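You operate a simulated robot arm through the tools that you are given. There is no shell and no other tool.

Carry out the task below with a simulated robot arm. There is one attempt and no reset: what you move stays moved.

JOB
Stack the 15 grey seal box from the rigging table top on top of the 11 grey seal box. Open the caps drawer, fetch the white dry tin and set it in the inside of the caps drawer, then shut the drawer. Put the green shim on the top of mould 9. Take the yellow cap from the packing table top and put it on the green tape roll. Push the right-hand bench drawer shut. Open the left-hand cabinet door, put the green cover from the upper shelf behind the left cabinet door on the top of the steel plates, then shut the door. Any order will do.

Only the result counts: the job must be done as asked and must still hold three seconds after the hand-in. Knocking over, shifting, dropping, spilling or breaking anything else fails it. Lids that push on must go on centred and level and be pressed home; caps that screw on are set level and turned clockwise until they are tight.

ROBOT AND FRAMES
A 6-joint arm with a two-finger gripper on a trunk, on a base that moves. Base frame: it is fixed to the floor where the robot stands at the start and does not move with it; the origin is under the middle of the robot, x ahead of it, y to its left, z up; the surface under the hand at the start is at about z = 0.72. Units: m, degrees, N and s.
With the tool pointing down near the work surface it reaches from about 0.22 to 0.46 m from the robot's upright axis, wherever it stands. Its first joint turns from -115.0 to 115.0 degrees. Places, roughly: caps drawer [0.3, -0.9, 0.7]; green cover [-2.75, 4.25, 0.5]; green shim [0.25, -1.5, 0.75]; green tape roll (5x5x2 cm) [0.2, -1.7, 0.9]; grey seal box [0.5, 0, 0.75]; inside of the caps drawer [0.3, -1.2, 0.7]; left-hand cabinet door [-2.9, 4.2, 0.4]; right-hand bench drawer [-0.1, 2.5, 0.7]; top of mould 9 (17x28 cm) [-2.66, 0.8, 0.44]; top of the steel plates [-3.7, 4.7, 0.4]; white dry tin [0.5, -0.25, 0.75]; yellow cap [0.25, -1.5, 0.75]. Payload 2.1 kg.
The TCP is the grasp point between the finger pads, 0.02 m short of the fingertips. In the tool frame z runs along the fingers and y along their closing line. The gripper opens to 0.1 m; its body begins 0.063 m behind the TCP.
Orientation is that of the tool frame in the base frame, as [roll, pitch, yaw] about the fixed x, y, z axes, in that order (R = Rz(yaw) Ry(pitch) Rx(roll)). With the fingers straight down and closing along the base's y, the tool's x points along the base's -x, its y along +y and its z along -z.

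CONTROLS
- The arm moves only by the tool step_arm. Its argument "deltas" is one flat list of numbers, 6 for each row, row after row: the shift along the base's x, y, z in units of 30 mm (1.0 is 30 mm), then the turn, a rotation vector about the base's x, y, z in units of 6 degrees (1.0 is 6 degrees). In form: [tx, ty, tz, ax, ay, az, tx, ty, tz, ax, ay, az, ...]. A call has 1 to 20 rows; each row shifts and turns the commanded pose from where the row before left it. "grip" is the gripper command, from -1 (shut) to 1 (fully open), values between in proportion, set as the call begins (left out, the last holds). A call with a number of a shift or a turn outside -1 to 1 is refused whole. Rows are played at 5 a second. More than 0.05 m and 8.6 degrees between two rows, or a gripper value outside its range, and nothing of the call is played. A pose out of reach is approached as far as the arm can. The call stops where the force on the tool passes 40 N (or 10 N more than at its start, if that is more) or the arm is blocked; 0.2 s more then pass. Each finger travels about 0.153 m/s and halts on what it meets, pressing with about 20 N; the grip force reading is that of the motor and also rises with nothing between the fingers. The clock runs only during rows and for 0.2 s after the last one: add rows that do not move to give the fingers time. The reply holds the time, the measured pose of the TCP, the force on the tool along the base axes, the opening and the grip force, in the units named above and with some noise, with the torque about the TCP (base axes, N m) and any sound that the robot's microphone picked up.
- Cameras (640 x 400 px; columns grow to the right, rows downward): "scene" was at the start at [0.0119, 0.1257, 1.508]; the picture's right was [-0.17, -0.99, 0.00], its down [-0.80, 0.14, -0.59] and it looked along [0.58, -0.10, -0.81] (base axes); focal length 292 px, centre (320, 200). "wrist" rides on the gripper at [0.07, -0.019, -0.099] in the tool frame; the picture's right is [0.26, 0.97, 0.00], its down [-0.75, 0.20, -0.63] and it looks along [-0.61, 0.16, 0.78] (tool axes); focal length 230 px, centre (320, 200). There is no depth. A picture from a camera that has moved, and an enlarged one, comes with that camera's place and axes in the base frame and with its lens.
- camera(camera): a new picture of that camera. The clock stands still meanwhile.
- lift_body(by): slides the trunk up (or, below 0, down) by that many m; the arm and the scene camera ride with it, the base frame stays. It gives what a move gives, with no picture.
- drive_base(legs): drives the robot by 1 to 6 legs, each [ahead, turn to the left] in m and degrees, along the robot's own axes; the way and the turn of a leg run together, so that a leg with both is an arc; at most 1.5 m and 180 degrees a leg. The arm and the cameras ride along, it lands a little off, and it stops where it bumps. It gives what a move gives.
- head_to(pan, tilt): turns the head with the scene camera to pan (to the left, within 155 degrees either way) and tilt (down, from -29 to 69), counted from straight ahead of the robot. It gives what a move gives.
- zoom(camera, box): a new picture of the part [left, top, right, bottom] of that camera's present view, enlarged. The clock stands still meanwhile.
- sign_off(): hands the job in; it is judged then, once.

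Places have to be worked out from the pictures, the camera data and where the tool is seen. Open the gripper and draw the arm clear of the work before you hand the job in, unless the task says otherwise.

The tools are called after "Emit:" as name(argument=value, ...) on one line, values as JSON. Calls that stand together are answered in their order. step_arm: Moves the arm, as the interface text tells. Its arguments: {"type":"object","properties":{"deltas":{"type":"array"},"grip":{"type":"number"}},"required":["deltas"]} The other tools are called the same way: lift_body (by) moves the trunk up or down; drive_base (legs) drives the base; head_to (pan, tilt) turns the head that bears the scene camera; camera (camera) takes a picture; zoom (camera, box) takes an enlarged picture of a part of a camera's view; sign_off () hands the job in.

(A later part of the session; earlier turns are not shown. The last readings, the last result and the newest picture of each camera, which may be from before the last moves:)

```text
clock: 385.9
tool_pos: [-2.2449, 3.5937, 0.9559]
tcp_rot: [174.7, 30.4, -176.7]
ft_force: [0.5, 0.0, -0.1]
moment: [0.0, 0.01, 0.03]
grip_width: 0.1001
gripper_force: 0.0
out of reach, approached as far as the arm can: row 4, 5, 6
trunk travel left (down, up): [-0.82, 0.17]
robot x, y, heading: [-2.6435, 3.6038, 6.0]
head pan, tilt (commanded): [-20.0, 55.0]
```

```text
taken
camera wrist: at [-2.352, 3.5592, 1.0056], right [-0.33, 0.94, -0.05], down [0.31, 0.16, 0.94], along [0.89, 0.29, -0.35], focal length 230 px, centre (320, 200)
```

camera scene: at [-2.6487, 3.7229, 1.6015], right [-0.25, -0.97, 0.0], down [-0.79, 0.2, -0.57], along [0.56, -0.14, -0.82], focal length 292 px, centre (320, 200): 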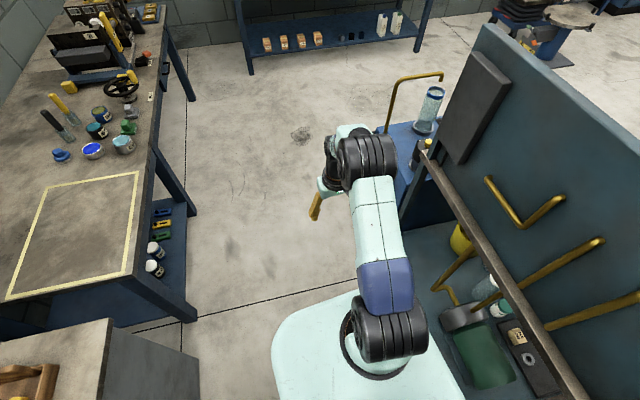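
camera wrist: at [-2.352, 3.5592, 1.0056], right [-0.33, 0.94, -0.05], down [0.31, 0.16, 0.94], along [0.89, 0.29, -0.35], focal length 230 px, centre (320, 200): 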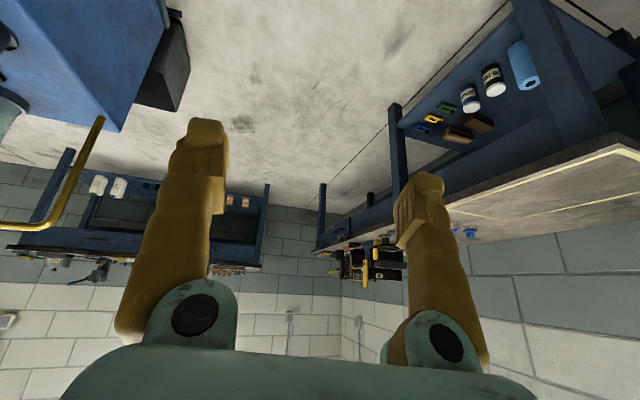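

The tilt was limited because the tool sits high relative to the trunk. I lower the tool by ~0.17 m relative to the trunk and continue tilting.

Emit:
step_arm(deltas=[0, 0, -0.9, 0, 0, 0, 0, 0, -0.9, 0, 0, 0, 0, 0, -0.9, 0, 0, 0, 0, 0, -0.9, 0, 0, 0, 0, 0, -0.9, 0, 0, 0, 0, 0, -0.9, 0, 0, 0, 0, 0, 0, 0.1, -0.99, 0, 0, 0, 0, 0.1, -0.99, 0, 0, 0, 0, 0.1, -0.99, 0])

Emit:
camera(camera="wrist")

```text
clock: 387.9
tool_pos: [-2.1812, 3.5817, 0.7854]
tcp_rot: [172.7, 48.2, -177.8]
ft_force: [0.4, -0.1, 0.0]
moment: [0.0, 0.01, 0.0]
grip_width: 0.1001
gripper_force: 0.1
out of reach, approached as far as the arm can: row 7, 8, 9
trunk travel left (down, up): [-0.82, 0.17]
robot x, y, heading: [-2.6466, 3.6094, 6.0]
head pan, tilt (commanded): [-20.0, 55.0]
```

```text
taken
camera wrist: at [-2.2978, 3.5457, 0.7988], right [-0.3, 0.95, -0.11], down [0.01, 0.12, 0.99], along [0.95, 0.3, -0.05], focal length 230 px, centre (320, 200)
```

wrist: 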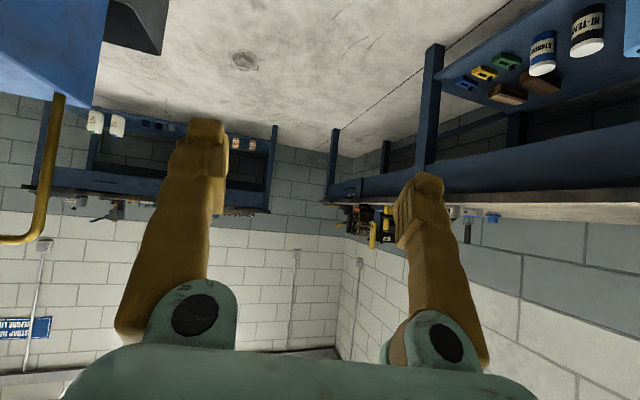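

The tool now points forward-down at 48° with the fingers closing sideways. I back along the aisle by 0.2 m, turn to face the left door, and lower to handle height.

Emit:
drive_base(legs=[[0, -6], [-0.207, 0], [0, 90]])

Emit:
lift_body(by=-0.24)

Emit:
camera(camera="wrist")

Emit:
head_to(pan=0, tilt=50)

Emit:
camera(camera="scene")

```text
clock: 393.9
tool_pos: [-2.7721, 4.064, 0.7861]
tcp_rot: [173.0, 48.1, -94.7]
ft_force: [0.1, 0.9, 0.1]
moment: [0.01, 0.04, 0.03]
grip_width: 0.1
gripper_force: 0.2
trunk travel left (down, up): [-0.82, 0.17]
robot x, y, heading: [-2.8517, 3.6128, 88.6]
head pan, tilt (commanded): [-20.0, 55.0]
```

```text
clock: 396.4
tool_pos: [-2.7712, 4.0648, 0.5452]
tcp_rot: [172.9, 48.1, -94.8]
ft_force: [0.3, 0.7, 0.4]
moment: [0.03, -0.02, 0.0]
grip_width: 0.1
gripper_force: 0.0
trunk travel left (down, up): [-0.58, 0.41]
robot x, y, heading: [-2.8526, 3.608, 88.6]
head pan, tilt (commanded): [-20.0, 55.0]
```

```text
taken
camera wrist: at [-2.7506, 3.944, 0.559], right [-0.98, -0.18, -0.11], down [-0.12, 0.03, 0.99], along [-0.18, 0.98, -0.05], focal length 230 px, centre (320, 200)
```

wrist: 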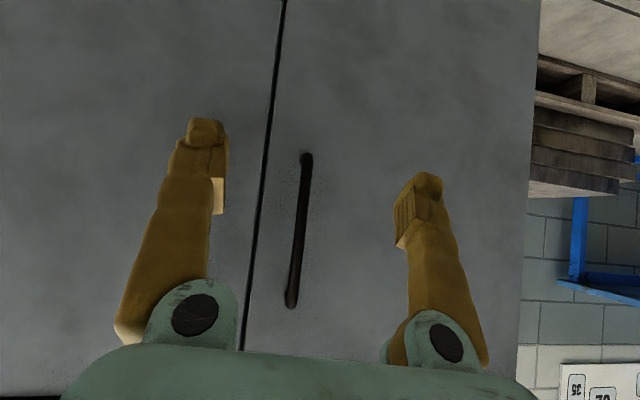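

```text
clock: 397.2
tool_pos: [-2.7719, 4.0642, 0.5446]
tcp_rot: [172.9, 48.1, -94.7]
ft_force: [0.0, 0.4, 0.2]
moment: [0.02, -0.02, 0.0]
grip_width: 0.1
gripper_force: 0.0
trunk travel left (down, up): [-0.58, 0.41]
robot x, y, heading: [-2.8535, 3.6038, 88.7]
head pan, tilt (commanded): [0.0, 50.0]
```

```text
taken
camera scene: at [-2.9917, 3.6291, 1.368], right [1.0, -0.02, 0.0], down [-0.02, -0.77, -0.64], along [0.01, 0.64, -0.77], focal length 292 px, centre (320, 200)
```

scene: 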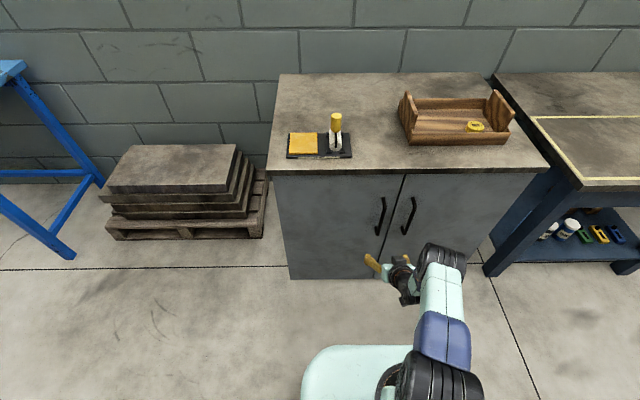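

I triangulate the left-door handle bar at x≈-2.778, y≈4.20, z 0.50–0.67. I raise 4 cm to mid-handle and drive forward ~0.125 m with the fingers straddling it.

Emit:
lift_body(by=0.04)

Emit:
step_arm(deltas=[-0.25, 0, 0, 0, 0, 0, 0, 0, 0, 0, 0, 0])

Emit:
drive_base(legs=[[0.1, 0]])

Emit:
camera(camera="wrist")

```text
clock: 398.0
tool_pos: [-2.7709, 4.0645, 0.5852]
tcp_rot: [172.9, 48.1, -94.8]
ft_force: [-0.3, -0.1, 0.0]
moment: [0.01, 0.0, 0.0]
grip_width: 0.1001
gripper_force: 0.1
trunk travel left (down, up): [-0.62, 0.37]
robot x, y, heading: [-2.8519, 3.6057, 88.8]
head pan, tilt (commanded): [0.0, 50.0]
```

```text
clock: 398.6
tool_pos: [-2.7792, 4.0655, 0.5856]
tcp_rot: [172.5, 48.0, -95.0]
ft_force: [0.2, 1.1, 0.2]
moment: [-0.02, 0.01, 0.02]
grip_width: 0.1001
gripper_force: 0.0
trunk travel left (down, up): [-0.62, 0.37]
robot x, y, heading: [-2.852, 3.6077, 88.8]
head pan, tilt (commanded): [0.0, 50.0]
```

```text
clock: 399.8
tool_pos: [-2.7772, 4.1658, 0.5852]
tcp_rot: [172.5, 47.9, -94.8]
ft_force: [-0.4, -0.3, 0.0]
moment: [0.0, 0.0, -0.01]
grip_width: 0.0999
gripper_force: 0.0
trunk travel left (down, up): [-0.62, 0.37]
robot x, y, heading: [-2.851, 3.7048, 88.9]
head pan, tilt (commanded): [0.0, 50.0]
```

```text
taken
camera wrist: at [-2.756, 4.0462, 0.599], right [-0.98, -0.18, -0.11], down [-0.11, 0.03, 0.99], along [-0.18, 0.98, -0.05], focal length 230 px, centre (320, 200)
```

wrist: 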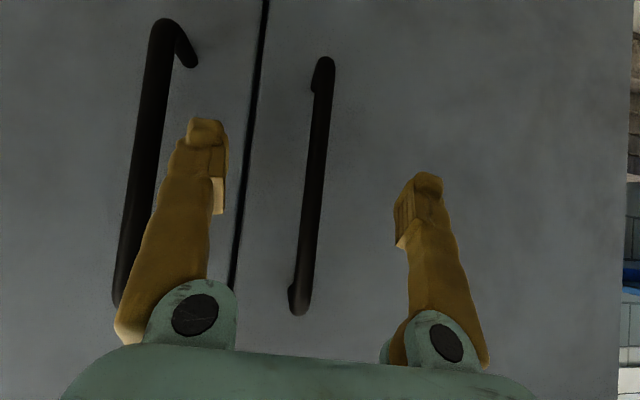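

The bar is centred between the fingers; its y≈4.196. I drive the last ~2.7 cm and close on it.

Emit:
drive_base(legs=[[0.027, 0]])

Emit:
step_arm(deltas=[0, 0, 0, 0, 0, 0, 0, 0, 0, 0, 0, 0, 0, 0, 0, 0, 0, 0, 0, 0, 0, 0, 0, 0], grip=-1)

Emit:
camera(camera="wrist")

```text
clock: 400.6
tool_pos: [-2.7769, 4.1928, 0.5853]
tcp_rot: [172.5, 47.9, -94.8]
ft_force: [0.3, -0.5, -0.2]
moment: [0.02, 0.02, 0.0]
grip_width: 0.1
gripper_force: 0.0
trunk travel left (down, up): [-0.62, 0.37]
robot x, y, heading: [-2.8481, 3.7353, 88.9]
head pan, tilt (commanded): [0.0, 50.0]
```

```text
clock: 401.6
tool_pos: [-2.7761, 4.1947, 0.5859]
tcp_rot: [172.5, 47.9, -94.9]
ft_force: [3.4, 2.0, 0.6]
moment: [0.02, -0.15, 0.03]
grip_width: 0.0062
gripper_force: 33.0
trunk travel left (down, up): [-0.62, 0.37]
robot x, y, heading: [-2.8492, 3.7357, 88.7]
head pan, tilt (commanded): [0.0, 50.0]
```

```text
taken
camera wrist: at [-2.7552, 4.0732, 0.5992], right [-0.98, -0.18, -0.11], down [-0.11, 0.03, 0.99], along [-0.18, 0.98, -0.05], focal length 230 px, centre (320, 200)
```

wrist: 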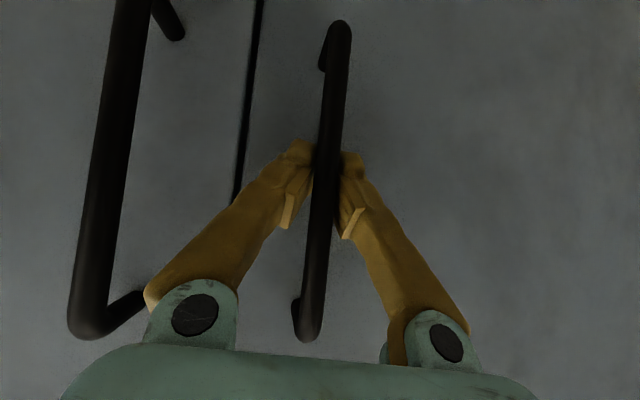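

The left handle is gripped. I pull with a slightly curved reverse to follow the door's arc.

Emit:
drive_base(legs=[[-0.06, 1.4]])

Emit:
camera(camera="scene")

```text
clock: 402.6
tool_pos: [-2.7891, 4.1339, 0.5847]
tcp_rot: [172.6, 47.9, -93.2]
ft_force: [-4.6, 1.0, -4.9]
moment: [0.4, -0.04, -0.07]
grip_width: 0.006
gripper_force: 31.0
trunk travel left (down, up): [-0.62, 0.37]
robot x, y, heading: [-2.8495, 3.673, 90.5]
head pan, tilt (commanded): [0.0, 50.0]
```

```text
taken
camera scene: at [-2.9913, 3.6935, 1.4078], right [1.0, 0.01, 0.0], down [0.01, -0.77, -0.64], along [0.0, 0.64, -0.77], focal length 292 px, centre (320, 200)
```

scene: 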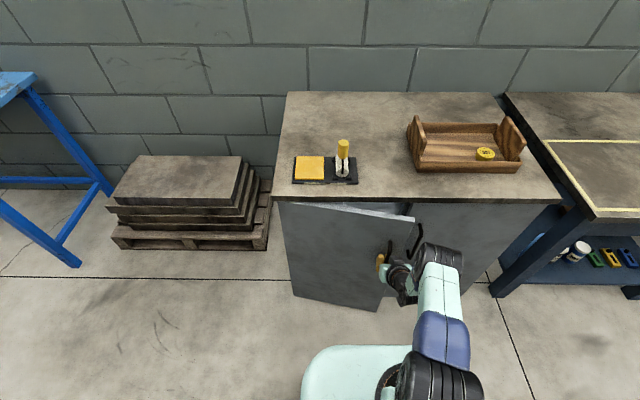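

The door is opening. I continue pulling along the arc.

Emit:
drive_base(legs=[[-0.06, 2.8]])

Emit:
drive_base(legs=[[-0.045, 3.5]])

Emit:
camera(camera="scene")

Emit:
camera(camera="wrist")

```text
clock: 403.5
tool_pos: [-2.8134, 4.0803, 0.5849]
tcp_rot: [173.1, 48.1, -90.0]
ft_force: [-28.0, 14.8, -5.5]
moment: [0.89, 0.08, -0.34]
grip_width: 0.0061
gripper_force: 29.4
trunk travel left (down, up): [-0.62, 0.37]
robot x, y, heading: [-2.851, 3.6146, 93.2]
head pan, tilt (commanded): [0.0, 50.0]
```

```text
clock: 405.0
tool_pos: [-2.837, 4.0429, 0.5863]
tcp_rot: [171.8, 48.4, -86.1]
ft_force: [-39.1, 27.6, -19.5]
moment: [0.1, 0.07, -0.48]
grip_width: 0.006
gripper_force: 30.3
trunk travel left (down, up): [-0.62, 0.37]
robot x, y, heading: [-2.8439, 3.5758, 97.8]
head pan, tilt (commanded): [0.0, 50.0]
stopped in leg 1: the force on the tool passed its limit at 43 N (the readings are from after the stop); the commanded pose is now the measured one
```

```text
taken
camera scene: at [-3.0134, 3.5789, 1.4059], right [0.99, 0.14, 0.02], down [0.12, -0.76, -0.64], along [-0.07, 0.63, -0.77], focal length 292 px, centre (320, 200)
```

scene: 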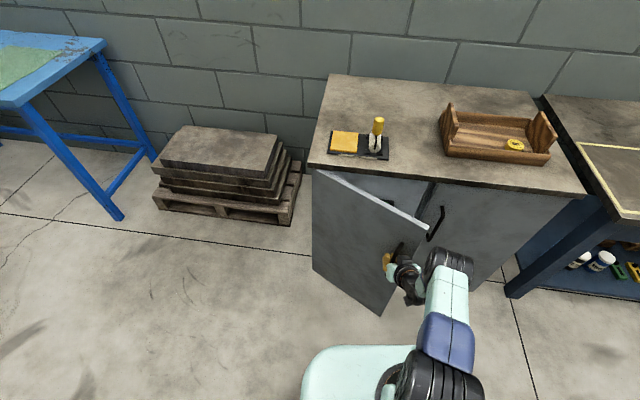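

```text
taken
camera wrist: at [-2.7968, 3.9275, 0.599], right [-0.94, -0.34, -0.1], down [-0.11, 0.0, 0.99], along [-0.34, 0.94, -0.04], focal length 230 px, centre (320, 200)
```

wrist: 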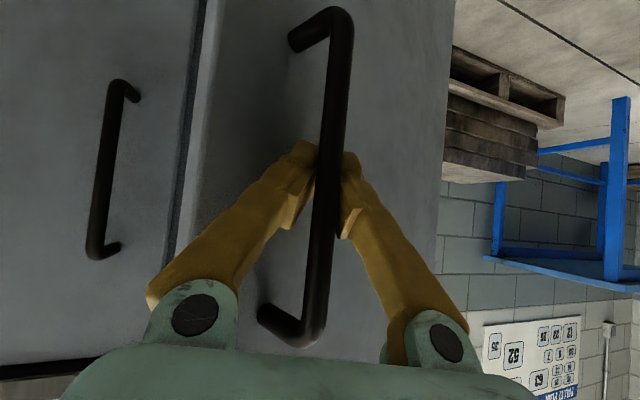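

The door is about 26° open. I release the handle, retract, and will then sweep the door further open from inside its free edge with closed fingers.

Emit:
step_arm(deltas=[0, 0, 0, 0, 0, 0, 0, 0, 0, 0, 0, 0, 0, 0, 0, 0, 0, 0], grip=0.6)

Emit:
step_arm(deltas=[0, -0.8, 0, 0, 0, 0, 0, -0.8, 0, 0, 0, 0, 0, -0.8, 0, 0, 0, 0, 0, -0.8, 0, 0, 0, 0])

Emit:
camera(camera="wrist")

Emit:
camera(camera="scene")

```text
clock: 405.8
tool_pos: [-2.8279, 4.0394, 0.5869]
tcp_rot: [170.8, 48.6, -87.5]
ft_force: [0.1, 0.2, 0.6]
moment: [0.0, 0.02, 0.03]
grip_width: 0.08
gripper_force: 0.2
trunk travel left (down, up): [-0.62, 0.37]
robot x, y, heading: [-2.8468, 3.5737, 97.5]
head pan, tilt (commanded): [0.0, 50.0]
```

```text
clock: 406.8
tool_pos: [-2.8066, 4.0109, 0.5683]
tcp_rot: [170.5, 48.6, -87.6]
ft_force: [0.1, -0.5, 0.0]
moment: [-0.03, 0.01, 0.01]
grip_width: 0.0799
gripper_force: 0.0
out of reach, approached as far as the arm can: row 1, 2, 3, 4
trunk travel left (down, up): [-0.62, 0.37]
robot x, y, heading: [-2.8419, 3.5705, 97.3]
head pan, tilt (commanded): [0.0, 50.0]
```

```text
taken
camera wrist: at [-2.767, 3.8959, 0.5796], right [-0.94, -0.33, -0.09], down [-0.09, 0.0, 1.0], along [-0.33, 0.94, -0.03], focal length 230 px, centre (320, 200)
```

wrist: 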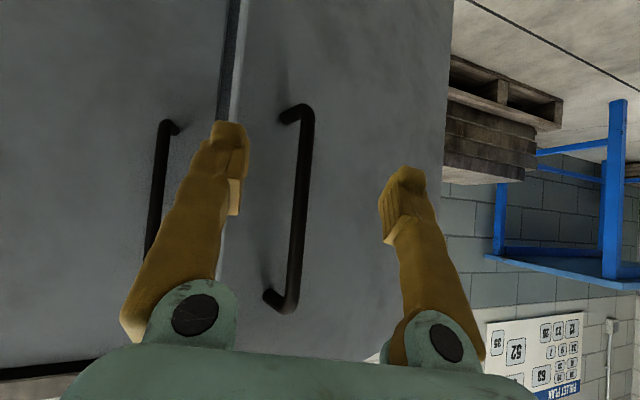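

```text
taken
camera scene: at [-2.9855, 3.5733, 1.408], right [0.99, 0.13, 0.0], down [0.1, -0.76, -0.64], along [-0.08, 0.64, -0.77], focal length 292 px, centre (320, 200)
```

scene: 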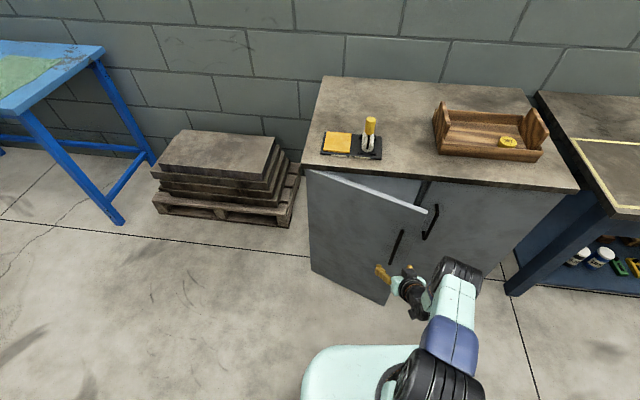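

I check the clearance behind the robot before backing up any further.

Emit:
head_to(pan=150, tilt=60)

Emit:
camera(camera="scene")

Emit:
head_to(pan=-150, tilt=60)

Emit:
camera(camera="scene")

```text
clock: 409.1
tool_pos: [-2.8068, 4.0106, 0.5688]
tcp_rot: [170.6, 48.5, -87.6]
ft_force: [-0.9, -0.3, -0.1]
moment: [0.02, 0.0, -0.02]
grip_width: 0.08
gripper_force: 0.0
trunk travel left (down, up): [-0.62, 0.37]
robot x, y, heading: [-2.8415, 3.5744, 97.3]
head pan, tilt (commanded): [150.0, 60.0]
```

```text
taken
camera scene: at [-3.0014, 3.4354, 1.3954], right [-0.92, 0.38, 0.0], down [0.33, 0.8, -0.5], along [-0.19, -0.46, -0.87], focal length 292 px, centre (320, 200)
```

scene: 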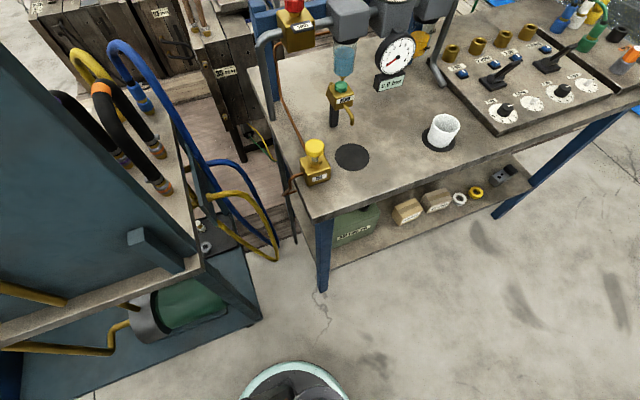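

```text
clock: 413.2
tool_pos: [-2.8058, 4.0116, 0.5684]
tcp_rot: [170.6, 48.5, -87.6]
ft_force: [-0.3, 0.4, 0.1]
moment: [0.0, 0.02, 0.04]
grip_width: 0.0798
gripper_force: 0.1
trunk travel left (down, up): [-0.62, 0.37]
robot x, y, heading: [-2.8458, 3.5701, 97.4]
head pan, tilt (commanded): [-150.0, 60.0]
```

```text
taken
camera scene: at [-2.9352, 3.444, 1.3954], right [-0.79, -0.61, 0.0], down [-0.53, 0.69, -0.5], along [0.3, -0.4, -0.87], focal length 292 px, centre (320, 200)
```

scene: 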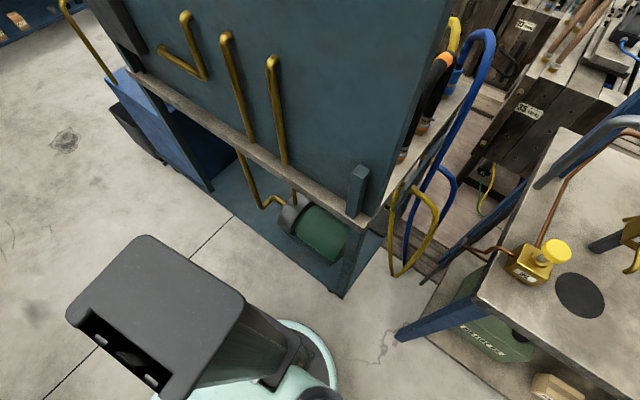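

There is ~0.19 m free behind. I close the gripper, back up 0.1 m, turn 15° right, and advance so the tool passes right of the door's free edge; then a left turn of the base will sweep the door open.

Emit:
drive_base(legs=[[-0.1, 0]])

Emit:
step_arm(deltas=[0, 0, 0, 0, 0, 0, 0, 0, 0, 0, 0, 0, 0, 0, 0, 0, 0, 0], grip=-1)

Emit:
drive_base(legs=[[0, -15]])

Emit:
head_to(pan=0, tilt=50)

Emit:
camera(camera="scene")

```text
clock: 414.4
tool_pos: [-2.7927, 3.9107, 0.5671]
tcp_rot: [170.7, 48.4, -87.6]
ft_force: [0.0, -0.2, -0.5]
moment: [0.0, 0.03, 0.0]
grip_width: 0.0801
gripper_force: 0.0
trunk travel left (down, up): [-0.62, 0.37]
robot x, y, heading: [-2.8312, 3.4743, 97.5]
head pan, tilt (commanded): [-150.0, 60.0]
```

```text
clock: 415.2
tool_pos: [-2.7929, 3.9115, 0.5677]
tcp_rot: [170.5, 48.5, -87.7]
ft_force: [0.4, -0.2, -0.7]
moment: [0.0, -0.01, 0.0]
grip_width: 0.0
gripper_force: 20.1
trunk travel left (down, up): [-0.62, 0.37]
robot x, y, heading: [-2.8318, 3.4721, 97.2]
head pan, tilt (commanded): [-150.0, 60.0]
```

```text
clock: 416.5
tool_pos: [-2.6804, 3.8864, 0.5682]
tcp_rot: [170.6, 48.6, -102.6]
ft_force: [1.1, 0.8, 0.0]
moment: [0.02, -0.01, 0.05]
grip_width: 0.0002
gripper_force: 19.8
trunk travel left (down, up): [-0.62, 0.37]
robot x, y, heading: [-2.8307, 3.4717, 82.6]
head pan, tilt (commanded): [-150.0, 60.0]
```

```text
clock: 418.8
tool_pos: [-2.6823, 3.8873, 0.5686]
tcp_rot: [170.7, 48.5, -102.6]
ft_force: [0.0, 1.1, 0.5]
moment: [0.0, 0.01, 0.0]
grip_width: 0.0002
gripper_force: 20.1
trunk travel left (down, up): [-0.62, 0.37]
robot x, y, heading: [-2.8294, 3.4738, 82.5]
head pan, tilt (commanded): [0.0, 50.0]
```

```text
taken
camera scene: at [-2.9681, 3.5098, 1.408], right [0.99, -0.13, 0.0], down [-0.1, -0.76, -0.64], along [0.09, 0.64, -0.77], focal length 292 px, centre (320, 200)
```

scene: 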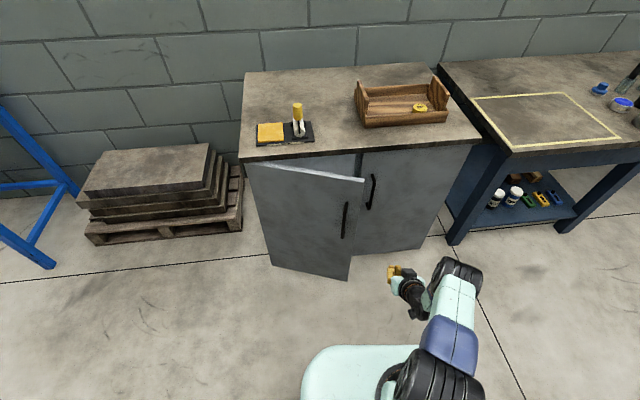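

The door settled at roughly 20°, its free edge near (-2.74,4.15). The right-door handle occupies z 0.50–0.67, so I lower the tool to z≈0.44 to slip in underneath beside the edge, extending the arm slightly.

Emit:
lift_body(by=-0.13)

Emit:
step_arm(deltas=[0.1, 0.8, 0, 0, 0, 0, 0.1, 0.8, 0, 0, 0, 0])

Emit:
drive_base(legs=[[0.2, 0]])

Emit:
camera(camera="wrist")

Emit:
camera(camera="scene")

```text
clock: 420.4
tool_pos: [-2.6822, 3.8877, 0.438]
tcp_rot: [170.6, 48.5, -102.6]
ft_force: [0.1, 0.2, 0.5]
moment: [-0.01, 0.01, 0.01]
grip_width: 0.0
gripper_force: 20.6
trunk travel left (down, up): [-0.49, 0.5]
robot x, y, heading: [-2.8309, 3.4713, 82.4]
head pan, tilt (commanded): [0.0, 50.0]
```

```text
clock: 421.0
tool_pos: [-2.6749, 3.9373, 0.4377]
tcp_rot: [170.5, 48.5, -102.7]
ft_force: [-0.2, 0.3, 0.8]
moment: [-0.02, 0.0, 0.0]
grip_width: 0.0
gripper_force: 19.8
trunk travel left (down, up): [-0.49, 0.5]
robot x, y, heading: [-2.8319, 3.4743, 82.2]
head pan, tilt (commanded): [0.0, 50.0]
```

```text
clock: 422.6
tool_pos: [-2.6463, 4.1332, 0.4379]
tcp_rot: [170.6, 48.4, -102.8]
ft_force: [-0.5, 0.2, -0.9]
moment: [0.0, 0.01, -0.01]
grip_width: 0.0
gripper_force: 19.8
trunk travel left (down, up): [-0.49, 0.5]
robot x, y, heading: [-2.8069, 3.6706, 82.2]
head pan, tilt (commanded): [0.0, 50.0]
```

```text
taken
camera wrist: at [-2.6388, 4.0106, 0.4499], right [-0.99, -0.07, -0.09], down [-0.09, 0.03, 1.0], along [-0.07, 1.0, -0.04], focal length 230 px, centre (320, 200)
```

wrist: 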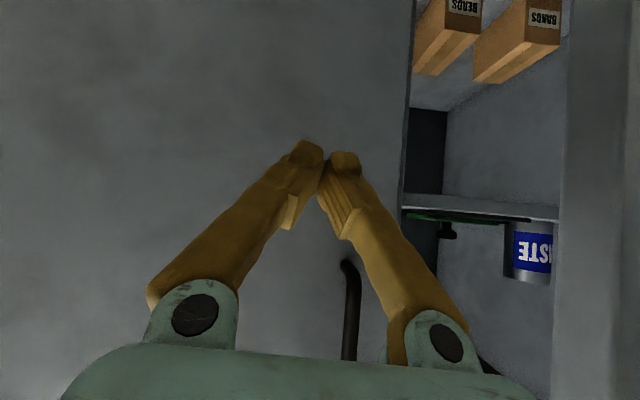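

```text
taken
camera scene: at [-2.9414, 3.7075, 1.278], right [0.99, -0.14, 0.0], down [-0.1, -0.76, -0.64], along [0.09, 0.64, -0.77], focal length 292 px, centre (320, 200)
```

scene: 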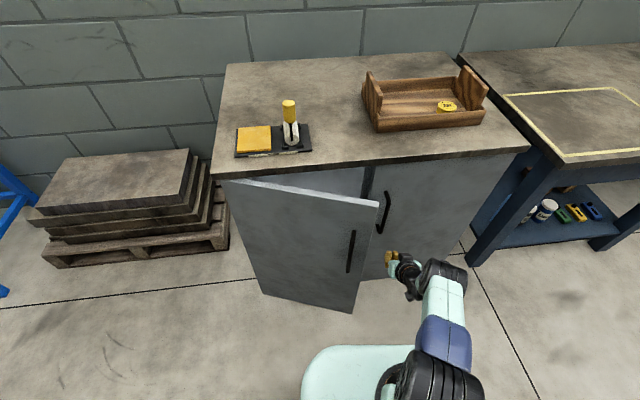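

I can see inside the gap: a green cover with a knob lies on the upper shelf. To get the fingertips behind the door edge properly I re-approach from further right, pointing up-left. I back off, shift right and turn to heading 100°.

Emit:
drive_base(legs=[[-0.12, 0], [0, -62], [0.28, 0], [0, 80]])

Emit:
camera(camera="wrist")

Emit:
camera(camera="scene")

```text
clock: 431.5
tool_pos: [-2.5556, 4.1406, 0.4383]
tcp_rot: [170.6, 48.4, -84.3]
ft_force: [0.0, -0.1, -0.1]
moment: [0.0, 0.03, 0.0]
grip_width: 0.0
gripper_force: 20.0
trunk travel left (down, up): [-0.49, 0.5]
robot x, y, heading: [-2.5619, 3.6522, 100.7]
head pan, tilt (commanded): [0.0, 50.0]
```

```text
taken
camera wrist: at [-2.5108, 4.028, 0.4501], right [-0.92, -0.38, -0.09], down [-0.09, 0.0, 1.0], along [-0.38, 0.92, -0.03], focal length 230 px, centre (320, 200)
```

wrist: 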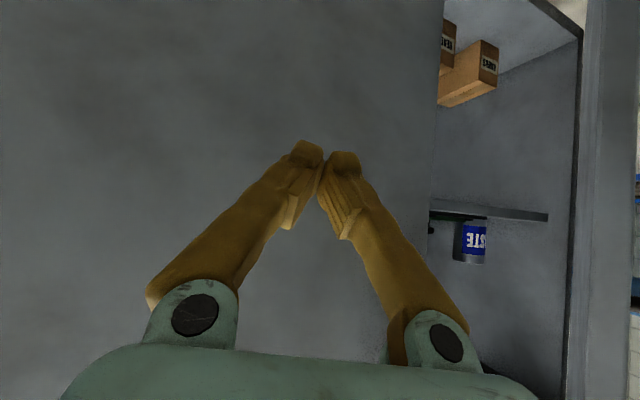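

```text
taken
camera scene: at [-2.7019, 3.6446, 1.278], right [0.98, 0.18, 0.0], down [0.14, -0.75, -0.64], along [-0.12, 0.63, -0.77], focal length 292 px, centre (320, 200)
```

scene: 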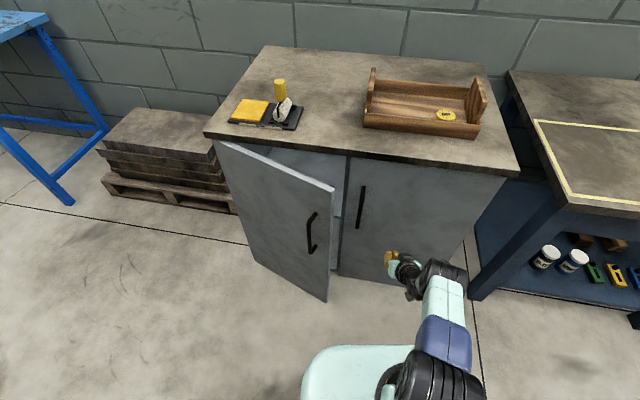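

Left door edge is at about (-2.775,4.13), with a gap of ~0.1 m to the right door. I turn 20° left and advance so only the fingertips enter the gap.

Emit:
drive_base(legs=[[0, 20]])

Emit:
camera(camera="wrist")

Emit:
camera(camera="scene")

```text
clock: 432.9
tool_pos: [-2.7235, 4.114, 0.439]
tcp_rot: [170.6, 48.4, -64.5]
ft_force: [-0.4, -0.4, 0.3]
moment: [0.0, 0.04, 0.0]
grip_width: 0.0003
gripper_force: 20.3
trunk travel left (down, up): [-0.49, 0.5]
robot x, y, heading: [-2.5578, 3.6561, 120.6]
head pan, tilt (commanded): [0.0, 50.0]
```

```text
taken
camera wrist: at [-2.6418, 4.0227, 0.45], right [-0.74, -0.67, -0.09], down [-0.09, -0.03, 1.0], along [-0.67, 0.74, -0.03], focal length 230 px, centre (320, 200)
```

wrist: 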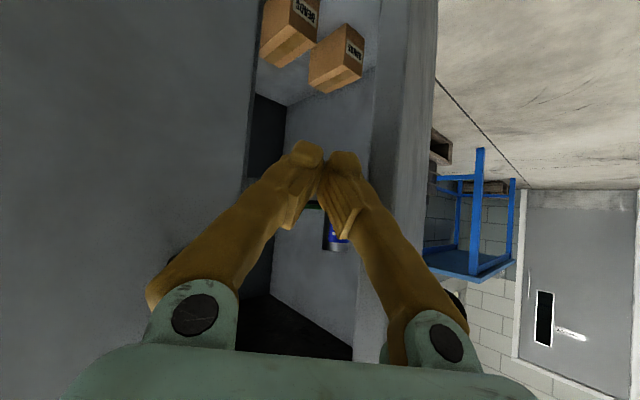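

```text
taken
camera scene: at [-2.6905, 3.5973, 1.278], right [0.86, 0.51, 0.0], down [0.39, -0.66, -0.64], along [-0.33, 0.55, -0.77], focal length 292 px, centre (320, 200)
```

scene: 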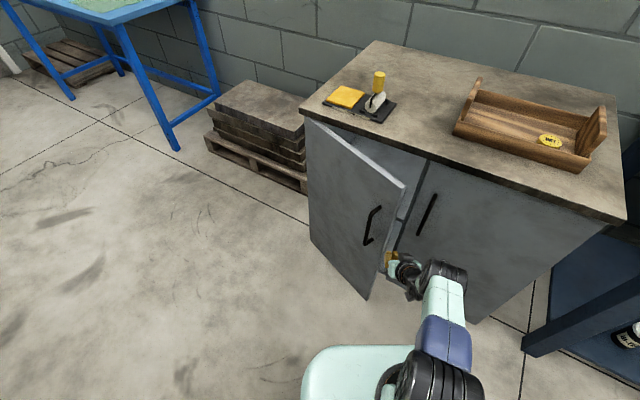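

The fingertips point right into the gap. I drive forward 7 cm, then turn left in small steps to push the door edge from inside.

Emit:
drive_base(legs=[[0.07, 0]])

Emit:
drive_base(legs=[[0, 8]])

Emit:
camera(camera="wrist")

Emit:
camera(camera="scene")

```text
clock: 434.0
tool_pos: [-2.745, 4.1608, 0.4344]
tcp_rot: [170.5, 47.9, -65.4]
ft_force: [3.4, -1.0, -0.4]
moment: [0.11, 0.29, 0.25]
grip_width: 0.0
gripper_force: 20.0
trunk travel left (down, up): [-0.49, 0.5]
robot x, y, heading: [-2.5924, 3.6969, 120.2]
head pan, tilt (commanded): [0.0, 50.0]
stopped in leg 1: the force on the tool passed its limit at 90 N (the readings are from after the stop); the commanded pose is now the measured one
```

```text
clock: 434.7
tool_pos: [-2.7463, 4.158, 0.4348]
tcp_rot: [170.5, 47.6, -65.4]
ft_force: [10.1, -3.9, 5.4]
moment: [-0.1, 0.82, 0.58]
grip_width: 0.0
gripper_force: 19.9
trunk travel left (down, up): [-0.49, 0.5]
robot x, y, heading: [-2.591, 3.6967, 120.6]
head pan, tilt (commanded): [0.0, 50.0]
stopped in leg 1: the force on the tool passed its limit at 59 N (the readings are from after the stop); the commanded pose is now the measured one
```

```text
taken
camera wrist: at [-2.6658, 4.0662, 0.4485], right [-0.74, -0.66, -0.08], down [-0.1, -0.02, 1.0], along [-0.66, 0.75, -0.05], focal length 230 px, centre (320, 200)
```

wrist: 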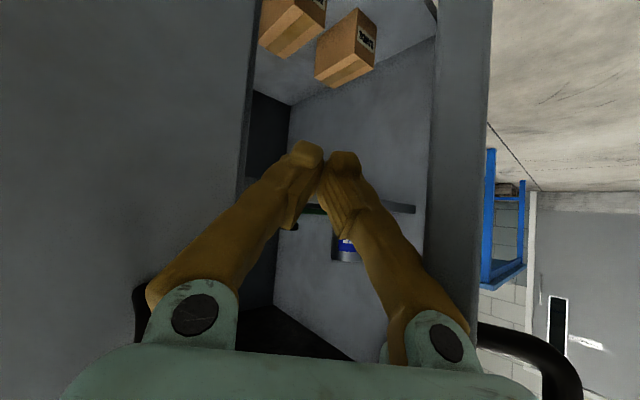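

```text
taken
camera scene: at [-2.7168, 3.6436, 1.2782], right [0.86, 0.51, 0.0], down [0.39, -0.66, -0.64], along [-0.33, 0.56, -0.76], focal length 292 px, centre (320, 200)
```

scene: 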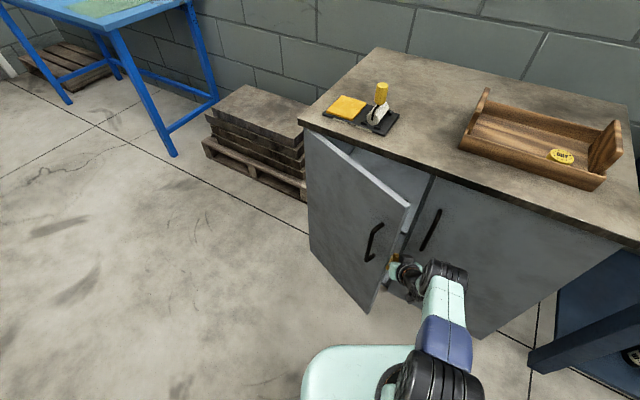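

The gripper body bumped a door handle (handles span z 0.50–0.67). I back off, lower another 8 cm so the body passes beneath the handles, and try again.

Emit:
drive_base(legs=[[-0.05, 0]])

Emit:
lift_body(by=-0.1)

Emit:
camera(camera="wrist")

Emit:
camera(camera="scene")

```text
clock: 435.6
tool_pos: [-2.7224, 4.1169, 0.4339]
tcp_rot: [170.6, 47.5, -65.1]
ft_force: [-0.3, 0.1, -0.1]
moment: [0.04, -0.03, -0.03]
grip_width: 0.0
gripper_force: 20.3
trunk travel left (down, up): [-0.49, 0.5]
robot x, y, heading: [-2.5647, 3.6564, 120.8]
head pan, tilt (commanded): [0.0, 50.0]
```

```text
clock: 437.0
tool_pos: [-2.7221, 4.1158, 0.3336]
tcp_rot: [170.5, 47.4, -65.0]
ft_force: [-0.9, 0.3, 0.3]
moment: [-0.03, 0.0, -0.02]
grip_width: 0.0
gripper_force: 19.5
trunk travel left (down, up): [-0.39, 0.6]
robot x, y, heading: [-2.5619, 3.6575, 120.9]
head pan, tilt (commanded): [0.0, 50.0]
```

```text
taken
camera wrist: at [-2.6424, 4.0249, 0.3479], right [-0.74, -0.66, -0.08], down [-0.1, -0.02, 1.0], along [-0.66, 0.75, -0.05], focal length 230 px, centre (320, 200)
```

wrist: 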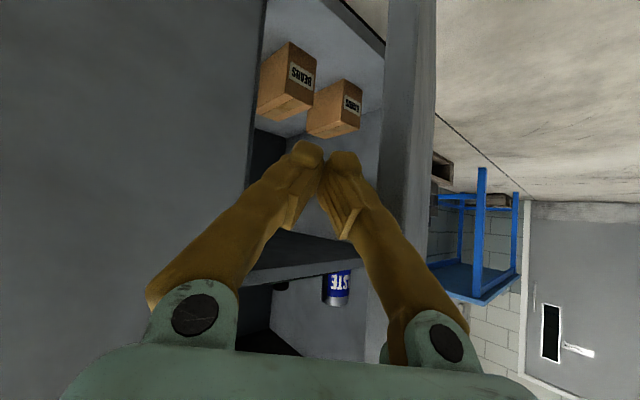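

```text
taken
camera scene: at [-2.6937, 3.6033, 1.178], right [0.86, 0.51, 0.0], down [0.39, -0.66, -0.64], along [-0.33, 0.55, -0.77], focal length 292 px, centre (320, 200)
```

scene: 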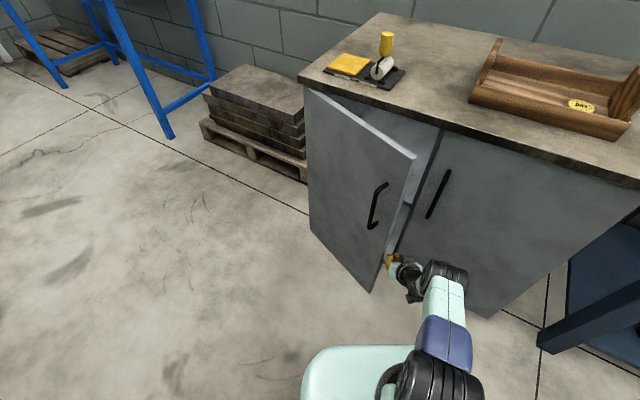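

Now the body is below the handles. I advance 7.5 cm into the gap and then turn left stepwise.

Emit:
drive_base(legs=[[0.075, 0]])

Emit:
drive_base(legs=[[0, 8]])

Emit:
camera(camera="scene")

Emit:
camera(camera="wrist")

```text
clock: 438.0
tool_pos: [-2.7439, 4.162, 0.331]
tcp_rot: [170.6, 47.0, -65.9]
ft_force: [2.4, -0.3, -1.5]
moment: [0.12, 0.17, 0.16]
grip_width: 0.0
gripper_force: 20.4
trunk travel left (down, up): [-0.39, 0.6]
robot x, y, heading: [-2.5903, 3.7031, 120.0]
head pan, tilt (commanded): [0.0, 50.0]
stopped in leg 1: the force on the tool passed its limit at 93 N (the readings are from after the stop); the commanded pose is now the measured one
```

```text
clock: 438.7
tool_pos: [-2.7449, 4.1569, 0.3314]
tcp_rot: [170.6, 46.7, -65.9]
ft_force: [7.7, -2.7, 5.3]
moment: [-0.08, 0.59, 0.46]
grip_width: 0.0
gripper_force: 19.8
trunk travel left (down, up): [-0.39, 0.6]
robot x, y, heading: [-2.5929, 3.7029, 120.7]
head pan, tilt (commanded): [0.0, 50.0]
stopped in leg 1: the force on the tool passed its limit at 65 N (the readings are from after the stop); the commanded pose is now the measured one
```

```text
taken
camera scene: at [-2.719, 3.6466, 1.1781], right [0.86, 0.51, 0.0], down [0.39, -0.66, -0.64], along [-0.33, 0.55, -0.77], focal length 292 px, centre (320, 200)
```

scene: 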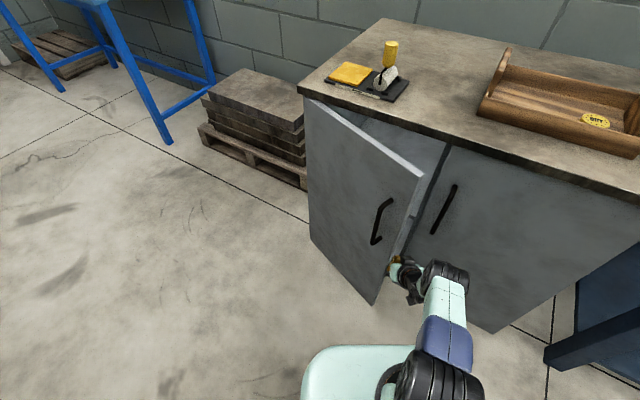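

```text
taken
camera wrist: at [-2.6651, 4.0659, 0.3466], right [-0.75, -0.66, -0.08], down [-0.1, 0.0, 0.99], along [-0.65, 0.76, -0.06], focal length 230 px, centre (320, 200)
```

wrist: 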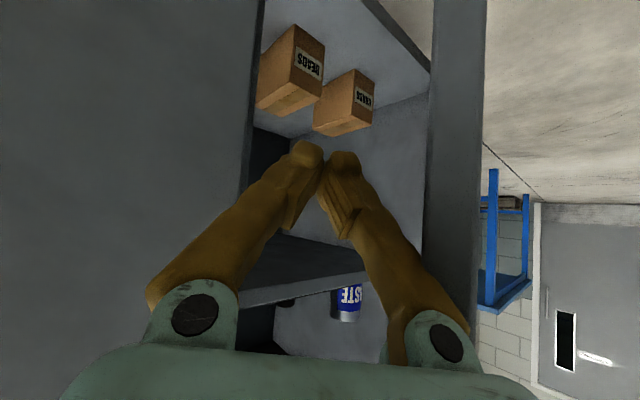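

The wide gripper wedges against the door edge. I back off and roll the gripper 90° about its own axis so that its narrow side is lateral and it can slip behind the door edge.

Emit:
drive_base(legs=[[-0.09, 0]])

Emit:
step_arm(deltas=[0, 0, 0, 0.442, -0.589, 0.677, 0, 0, 0, 0.442, -0.589, 0.677, 0, 0, 0, 0.442, -0.589, 0.677, 0, 0, 0, 0.442, -0.589, 0.677, 0, 0, 0, 0.442, -0.589, 0.677, 0, 0, 0, 0.442, -0.589, 0.677, 0, 0, 0, 0.442, -0.589, 0.677, 0, 0, 0, 0.442, -0.589, 0.677, 0, 0, 0, 0.442, -0.589, 0.677, 0, 0, 0, 0.442, -0.589, 0.677, 0, 0, 0, 0.442, -0.589, 0.677, 0, 0, 0, 0.442, -0.589, 0.677, 0, 0, 0, 0.442, -0.589, 0.677, 0, 0, 0, 0.442, -0.589, 0.677, 0, 0, 0, 0.442, -0.589, 0.677])

Emit:
camera(camera="wrist")

Emit:
camera(camera="scene")

```text
clock: 439.8
tool_pos: [-2.7003, 4.0812, 0.3313]
tcp_rot: [170.6, 46.7, -65.7]
ft_force: [-0.8, 0.4, 0.5]
moment: [0.0, 0.02, 0.01]
grip_width: 0.0
gripper_force: 20.0
trunk travel left (down, up): [-0.39, 0.6]
robot x, y, heading: [-2.5482, 3.6256, 121.1]
head pan, tilt (commanded): [0.0, 50.0]
```

```text
clock: 443.0
tool_pos: [-2.7124, 4.13, 0.3371]
tcp_rot: [-134.1, 6.4, 30.7]
ft_force: [0.0, -0.5, 0.6]
moment: [0.02, -0.01, 0.01]
grip_width: 0.0
gripper_force: 20.2
out of reach, approached as far as the arm can: row 3, 4, 5, 6, 7, 13, 14, 15
trunk travel left (down, up): [-0.39, 0.6]
robot x, y, heading: [-2.5445, 3.6254, 121.0]
head pan, tilt (commanded): [0.0, 50.0]
```

```text
taken
camera wrist: at [-2.615, 4.1189, 0.4126], right [0.5, -0.49, -0.72], down [-0.31, -0.87, 0.38], along [-0.81, 0.04, -0.58], focal length 230 px, centre (320, 200)
```

wrist: 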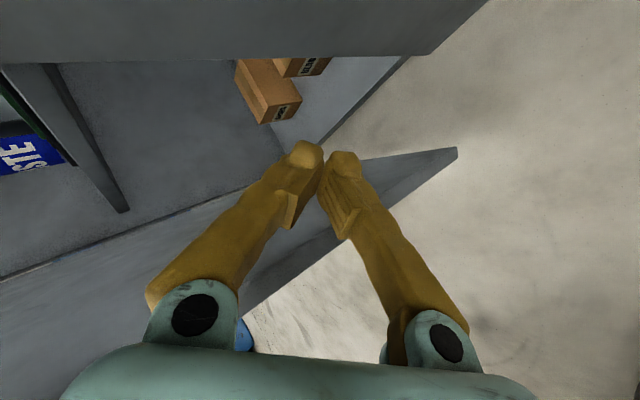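

```text
taken
camera scene: at [-2.6737, 3.5702, 1.178], right [0.86, 0.51, 0.0], down [0.39, -0.66, -0.64], along [-0.33, 0.55, -0.77], focal length 292 px, centre (320, 200)
```

scene: 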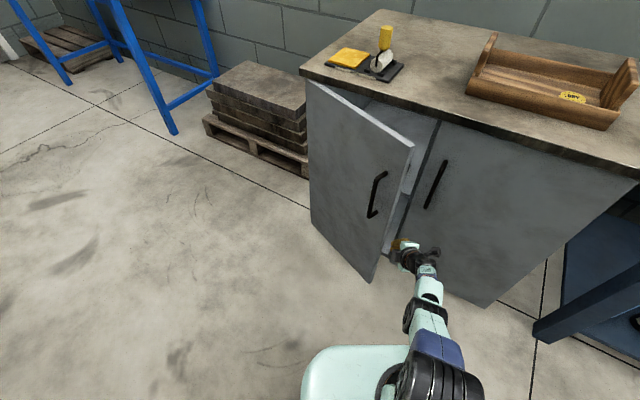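

With the gripper rolled, its fingertips are already slightly behind the door edge (edge ≈(-2.753,4.095)). I advance 4.5 cm and sweep left.

Emit:
drive_base(legs=[[0.045, 0]])

Emit:
drive_base(legs=[[0, 10]])

Emit:
camera(camera="wrist")

Emit:
camera(camera="scene")

```text
clock: 443.9
tool_pos: [-2.736, 4.1668, 0.3391]
tcp_rot: [-134.0, 6.4, 30.8]
ft_force: [-0.2, 0.1, 0.2]
moment: [-0.01, -0.02, 0.03]
grip_width: 0.0002
gripper_force: 20.1
trunk travel left (down, up): [-0.39, 0.6]
robot x, y, heading: [-2.5686, 3.6658, 120.9]
head pan, tilt (commanded): [0.0, 50.0]
```

```text
clock: 445.0
tool_pos: [-2.8236, 4.128, 0.3384]
tcp_rot: [-133.9, 6.4, 41.0]
ft_force: [-0.1, 0.3, 0.0]
moment: [0.07, 0.02, -0.02]
grip_width: 0.0
gripper_force: 20.2
trunk travel left (down, up): [-0.39, 0.6]
robot x, y, heading: [-2.5693, 3.6654, 131.3]
head pan, tilt (commanded): [0.0, 50.0]
```

```text
taken
camera wrist: at [-2.7258, 4.1363, 0.4134], right [0.57, -0.39, -0.72], down [-0.15, -0.92, 0.37], along [-0.8, -0.11, -0.58], focal length 230 px, centre (320, 200)
```

wrist: 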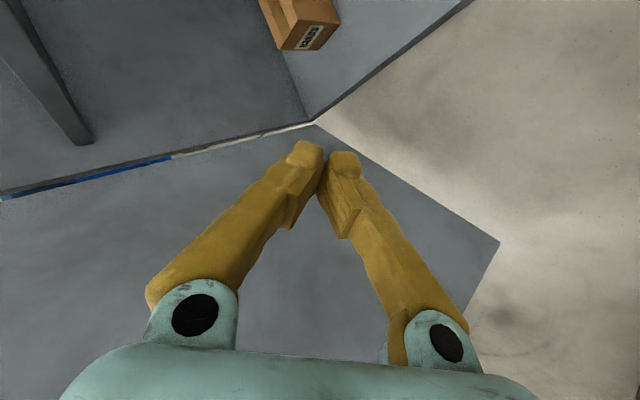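

```text
taken
camera scene: at [-2.6838, 3.5855, 1.178], right [0.75, 0.66, 0.0], down [0.51, -0.58, -0.64], along [-0.42, 0.48, -0.77], focal length 292 px, centre (320, 200)
```

scene: 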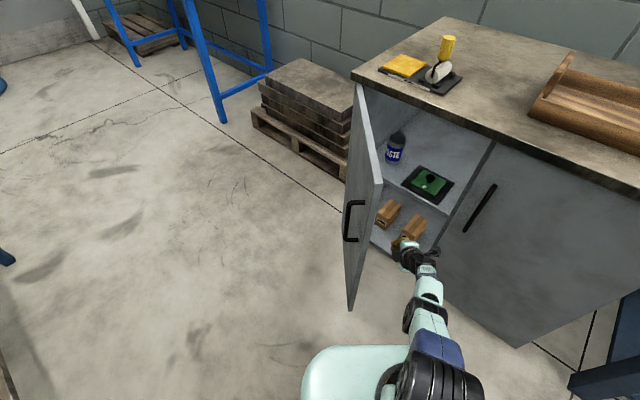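

The door is swinging open and the inside is visible. I continue the left sweep.

Emit:
drive_base(legs=[[0, 12]])

Emit:
camera(camera="scene")

Emit:
camera(camera="wrist")

```text
clock: 446.2
tool_pos: [-2.914, 4.0655, 0.338]
tcp_rot: [-133.9, 6.4, 53.0]
ft_force: [0.0, 0.0, -0.8]
moment: [0.02, -0.02, -0.01]
grip_width: 0.0001
gripper_force: 19.6
trunk travel left (down, up): [-0.39, 0.6]
robot x, y, heading: [-2.569, 3.663, 143.0]
head pan, tilt (commanded): [0.0, 50.0]
```

```text
taken
camera scene: at [-2.6649, 3.5632, 1.178], right [0.6, 0.8, 0.0], down [0.61, -0.46, -0.64], along [-0.51, 0.39, -0.77], focal length 292 px, centre (320, 200)
```

scene: 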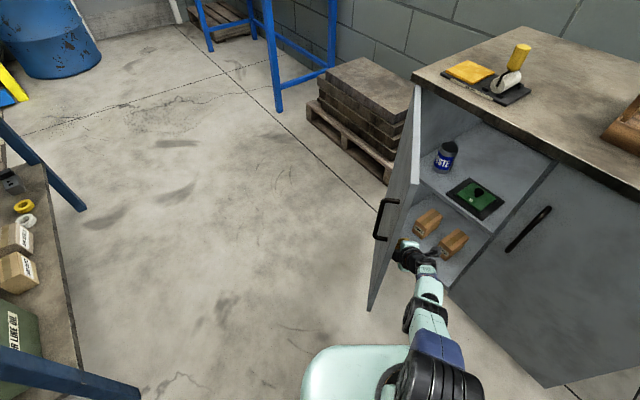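

```text
taken
camera wrist: at [-2.82, 4.0935, 0.4134], right [0.64, -0.26, -0.72], down [0.04, -0.93, 0.37], along [-0.77, -0.27, -0.58], focal length 230 px, centre (320, 200)
```

wrist: 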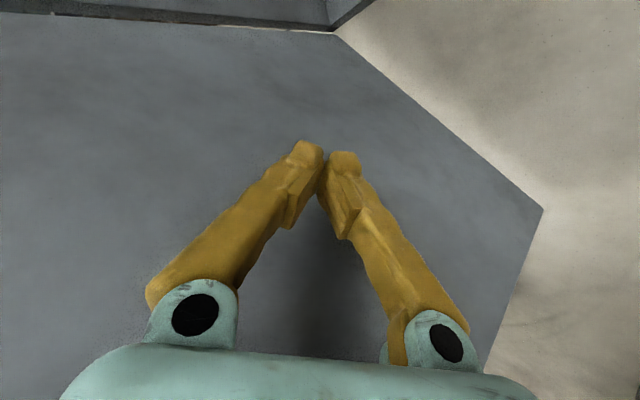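

The door is around 55° open. I continue the sweep further left.

Emit:
drive_base(legs=[[0, 14]])

Emit:
camera(camera="scene")

Emit:
camera(camera="wrist")

```text
clock: 447.4
tool_pos: [-3.0003, 3.9724, 0.3386]
tcp_rot: [-133.9, 6.3, 66.6]
ft_force: [-0.5, -1.0, 0.6]
moment: [0.02, -0.02, 0.0]
grip_width: 0.0002
gripper_force: 20.1
trunk travel left (down, up): [-0.39, 0.6]
robot x, y, heading: [-2.5666, 3.6641, 157.1]
head pan, tilt (commanded): [0.0, 50.0]
```

```text
taken
camera scene: at [-2.6378, 3.5429, 1.178], right [0.39, 0.92, 0.0], down [0.71, -0.3, -0.64], along [-0.59, 0.25, -0.77], focal length 292 px, centre (320, 200)
```

scene: 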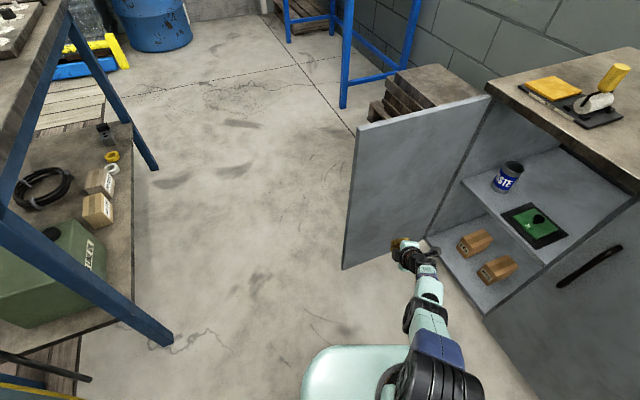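

```text
taken
camera wrist: at [-2.915, 4.0211, 0.4135], right [0.69, -0.1, -0.72], down [0.26, -0.89, 0.37], along [-0.68, -0.45, -0.58], focal length 230 px, centre (320, 200)
```

wrist: 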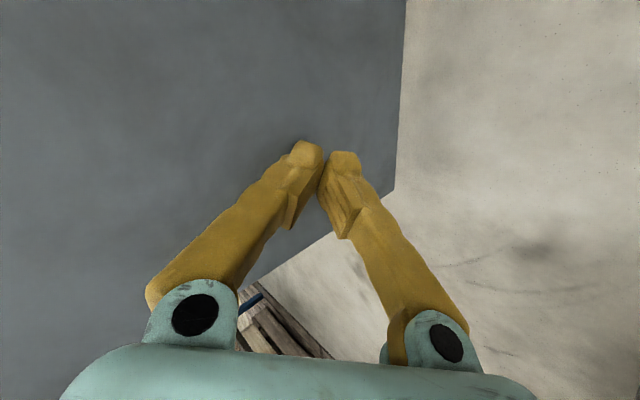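

The door is open about 90°. I zoom in on the inside to study the green cover.

Emit:
zoom(camera="scene", box=[440, 140, 640, 300])

Emit:
zoom(camera="scene", box=[490, 190, 580, 260])

```text
2.50 times, centred on (540, 220) of scene
camera zoom: at [-2.6378, 3.5429, 1.178], right [0.39, 0.92, 0.0], down [0.71, -0.3, -0.64], along [-0.59, 0.25, -0.77], focal length 730 px, centre (-230, 150)
```

zoom: 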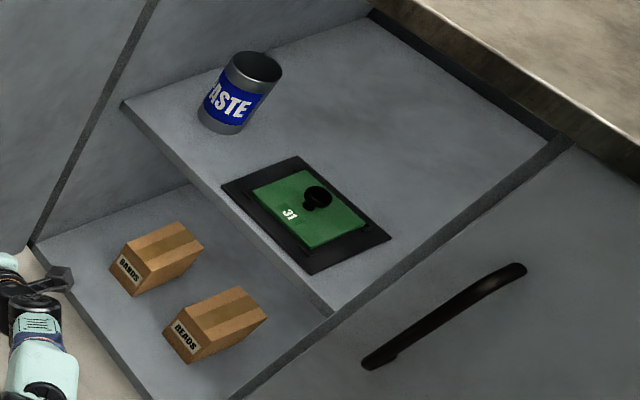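

```text
5.71 times, centred on (535, 225) of scene
camera zoom: at [-2.6378, 3.5429, 1.178], right [0.39, 0.92, 0.0], down [0.71, -0.3, -0.64], along [-0.59, 0.25, -0.77], focal length 1668 px, centre (-909, 57)
```

zoom: 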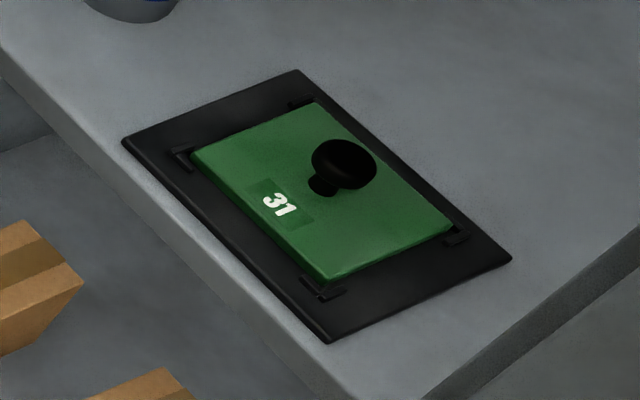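

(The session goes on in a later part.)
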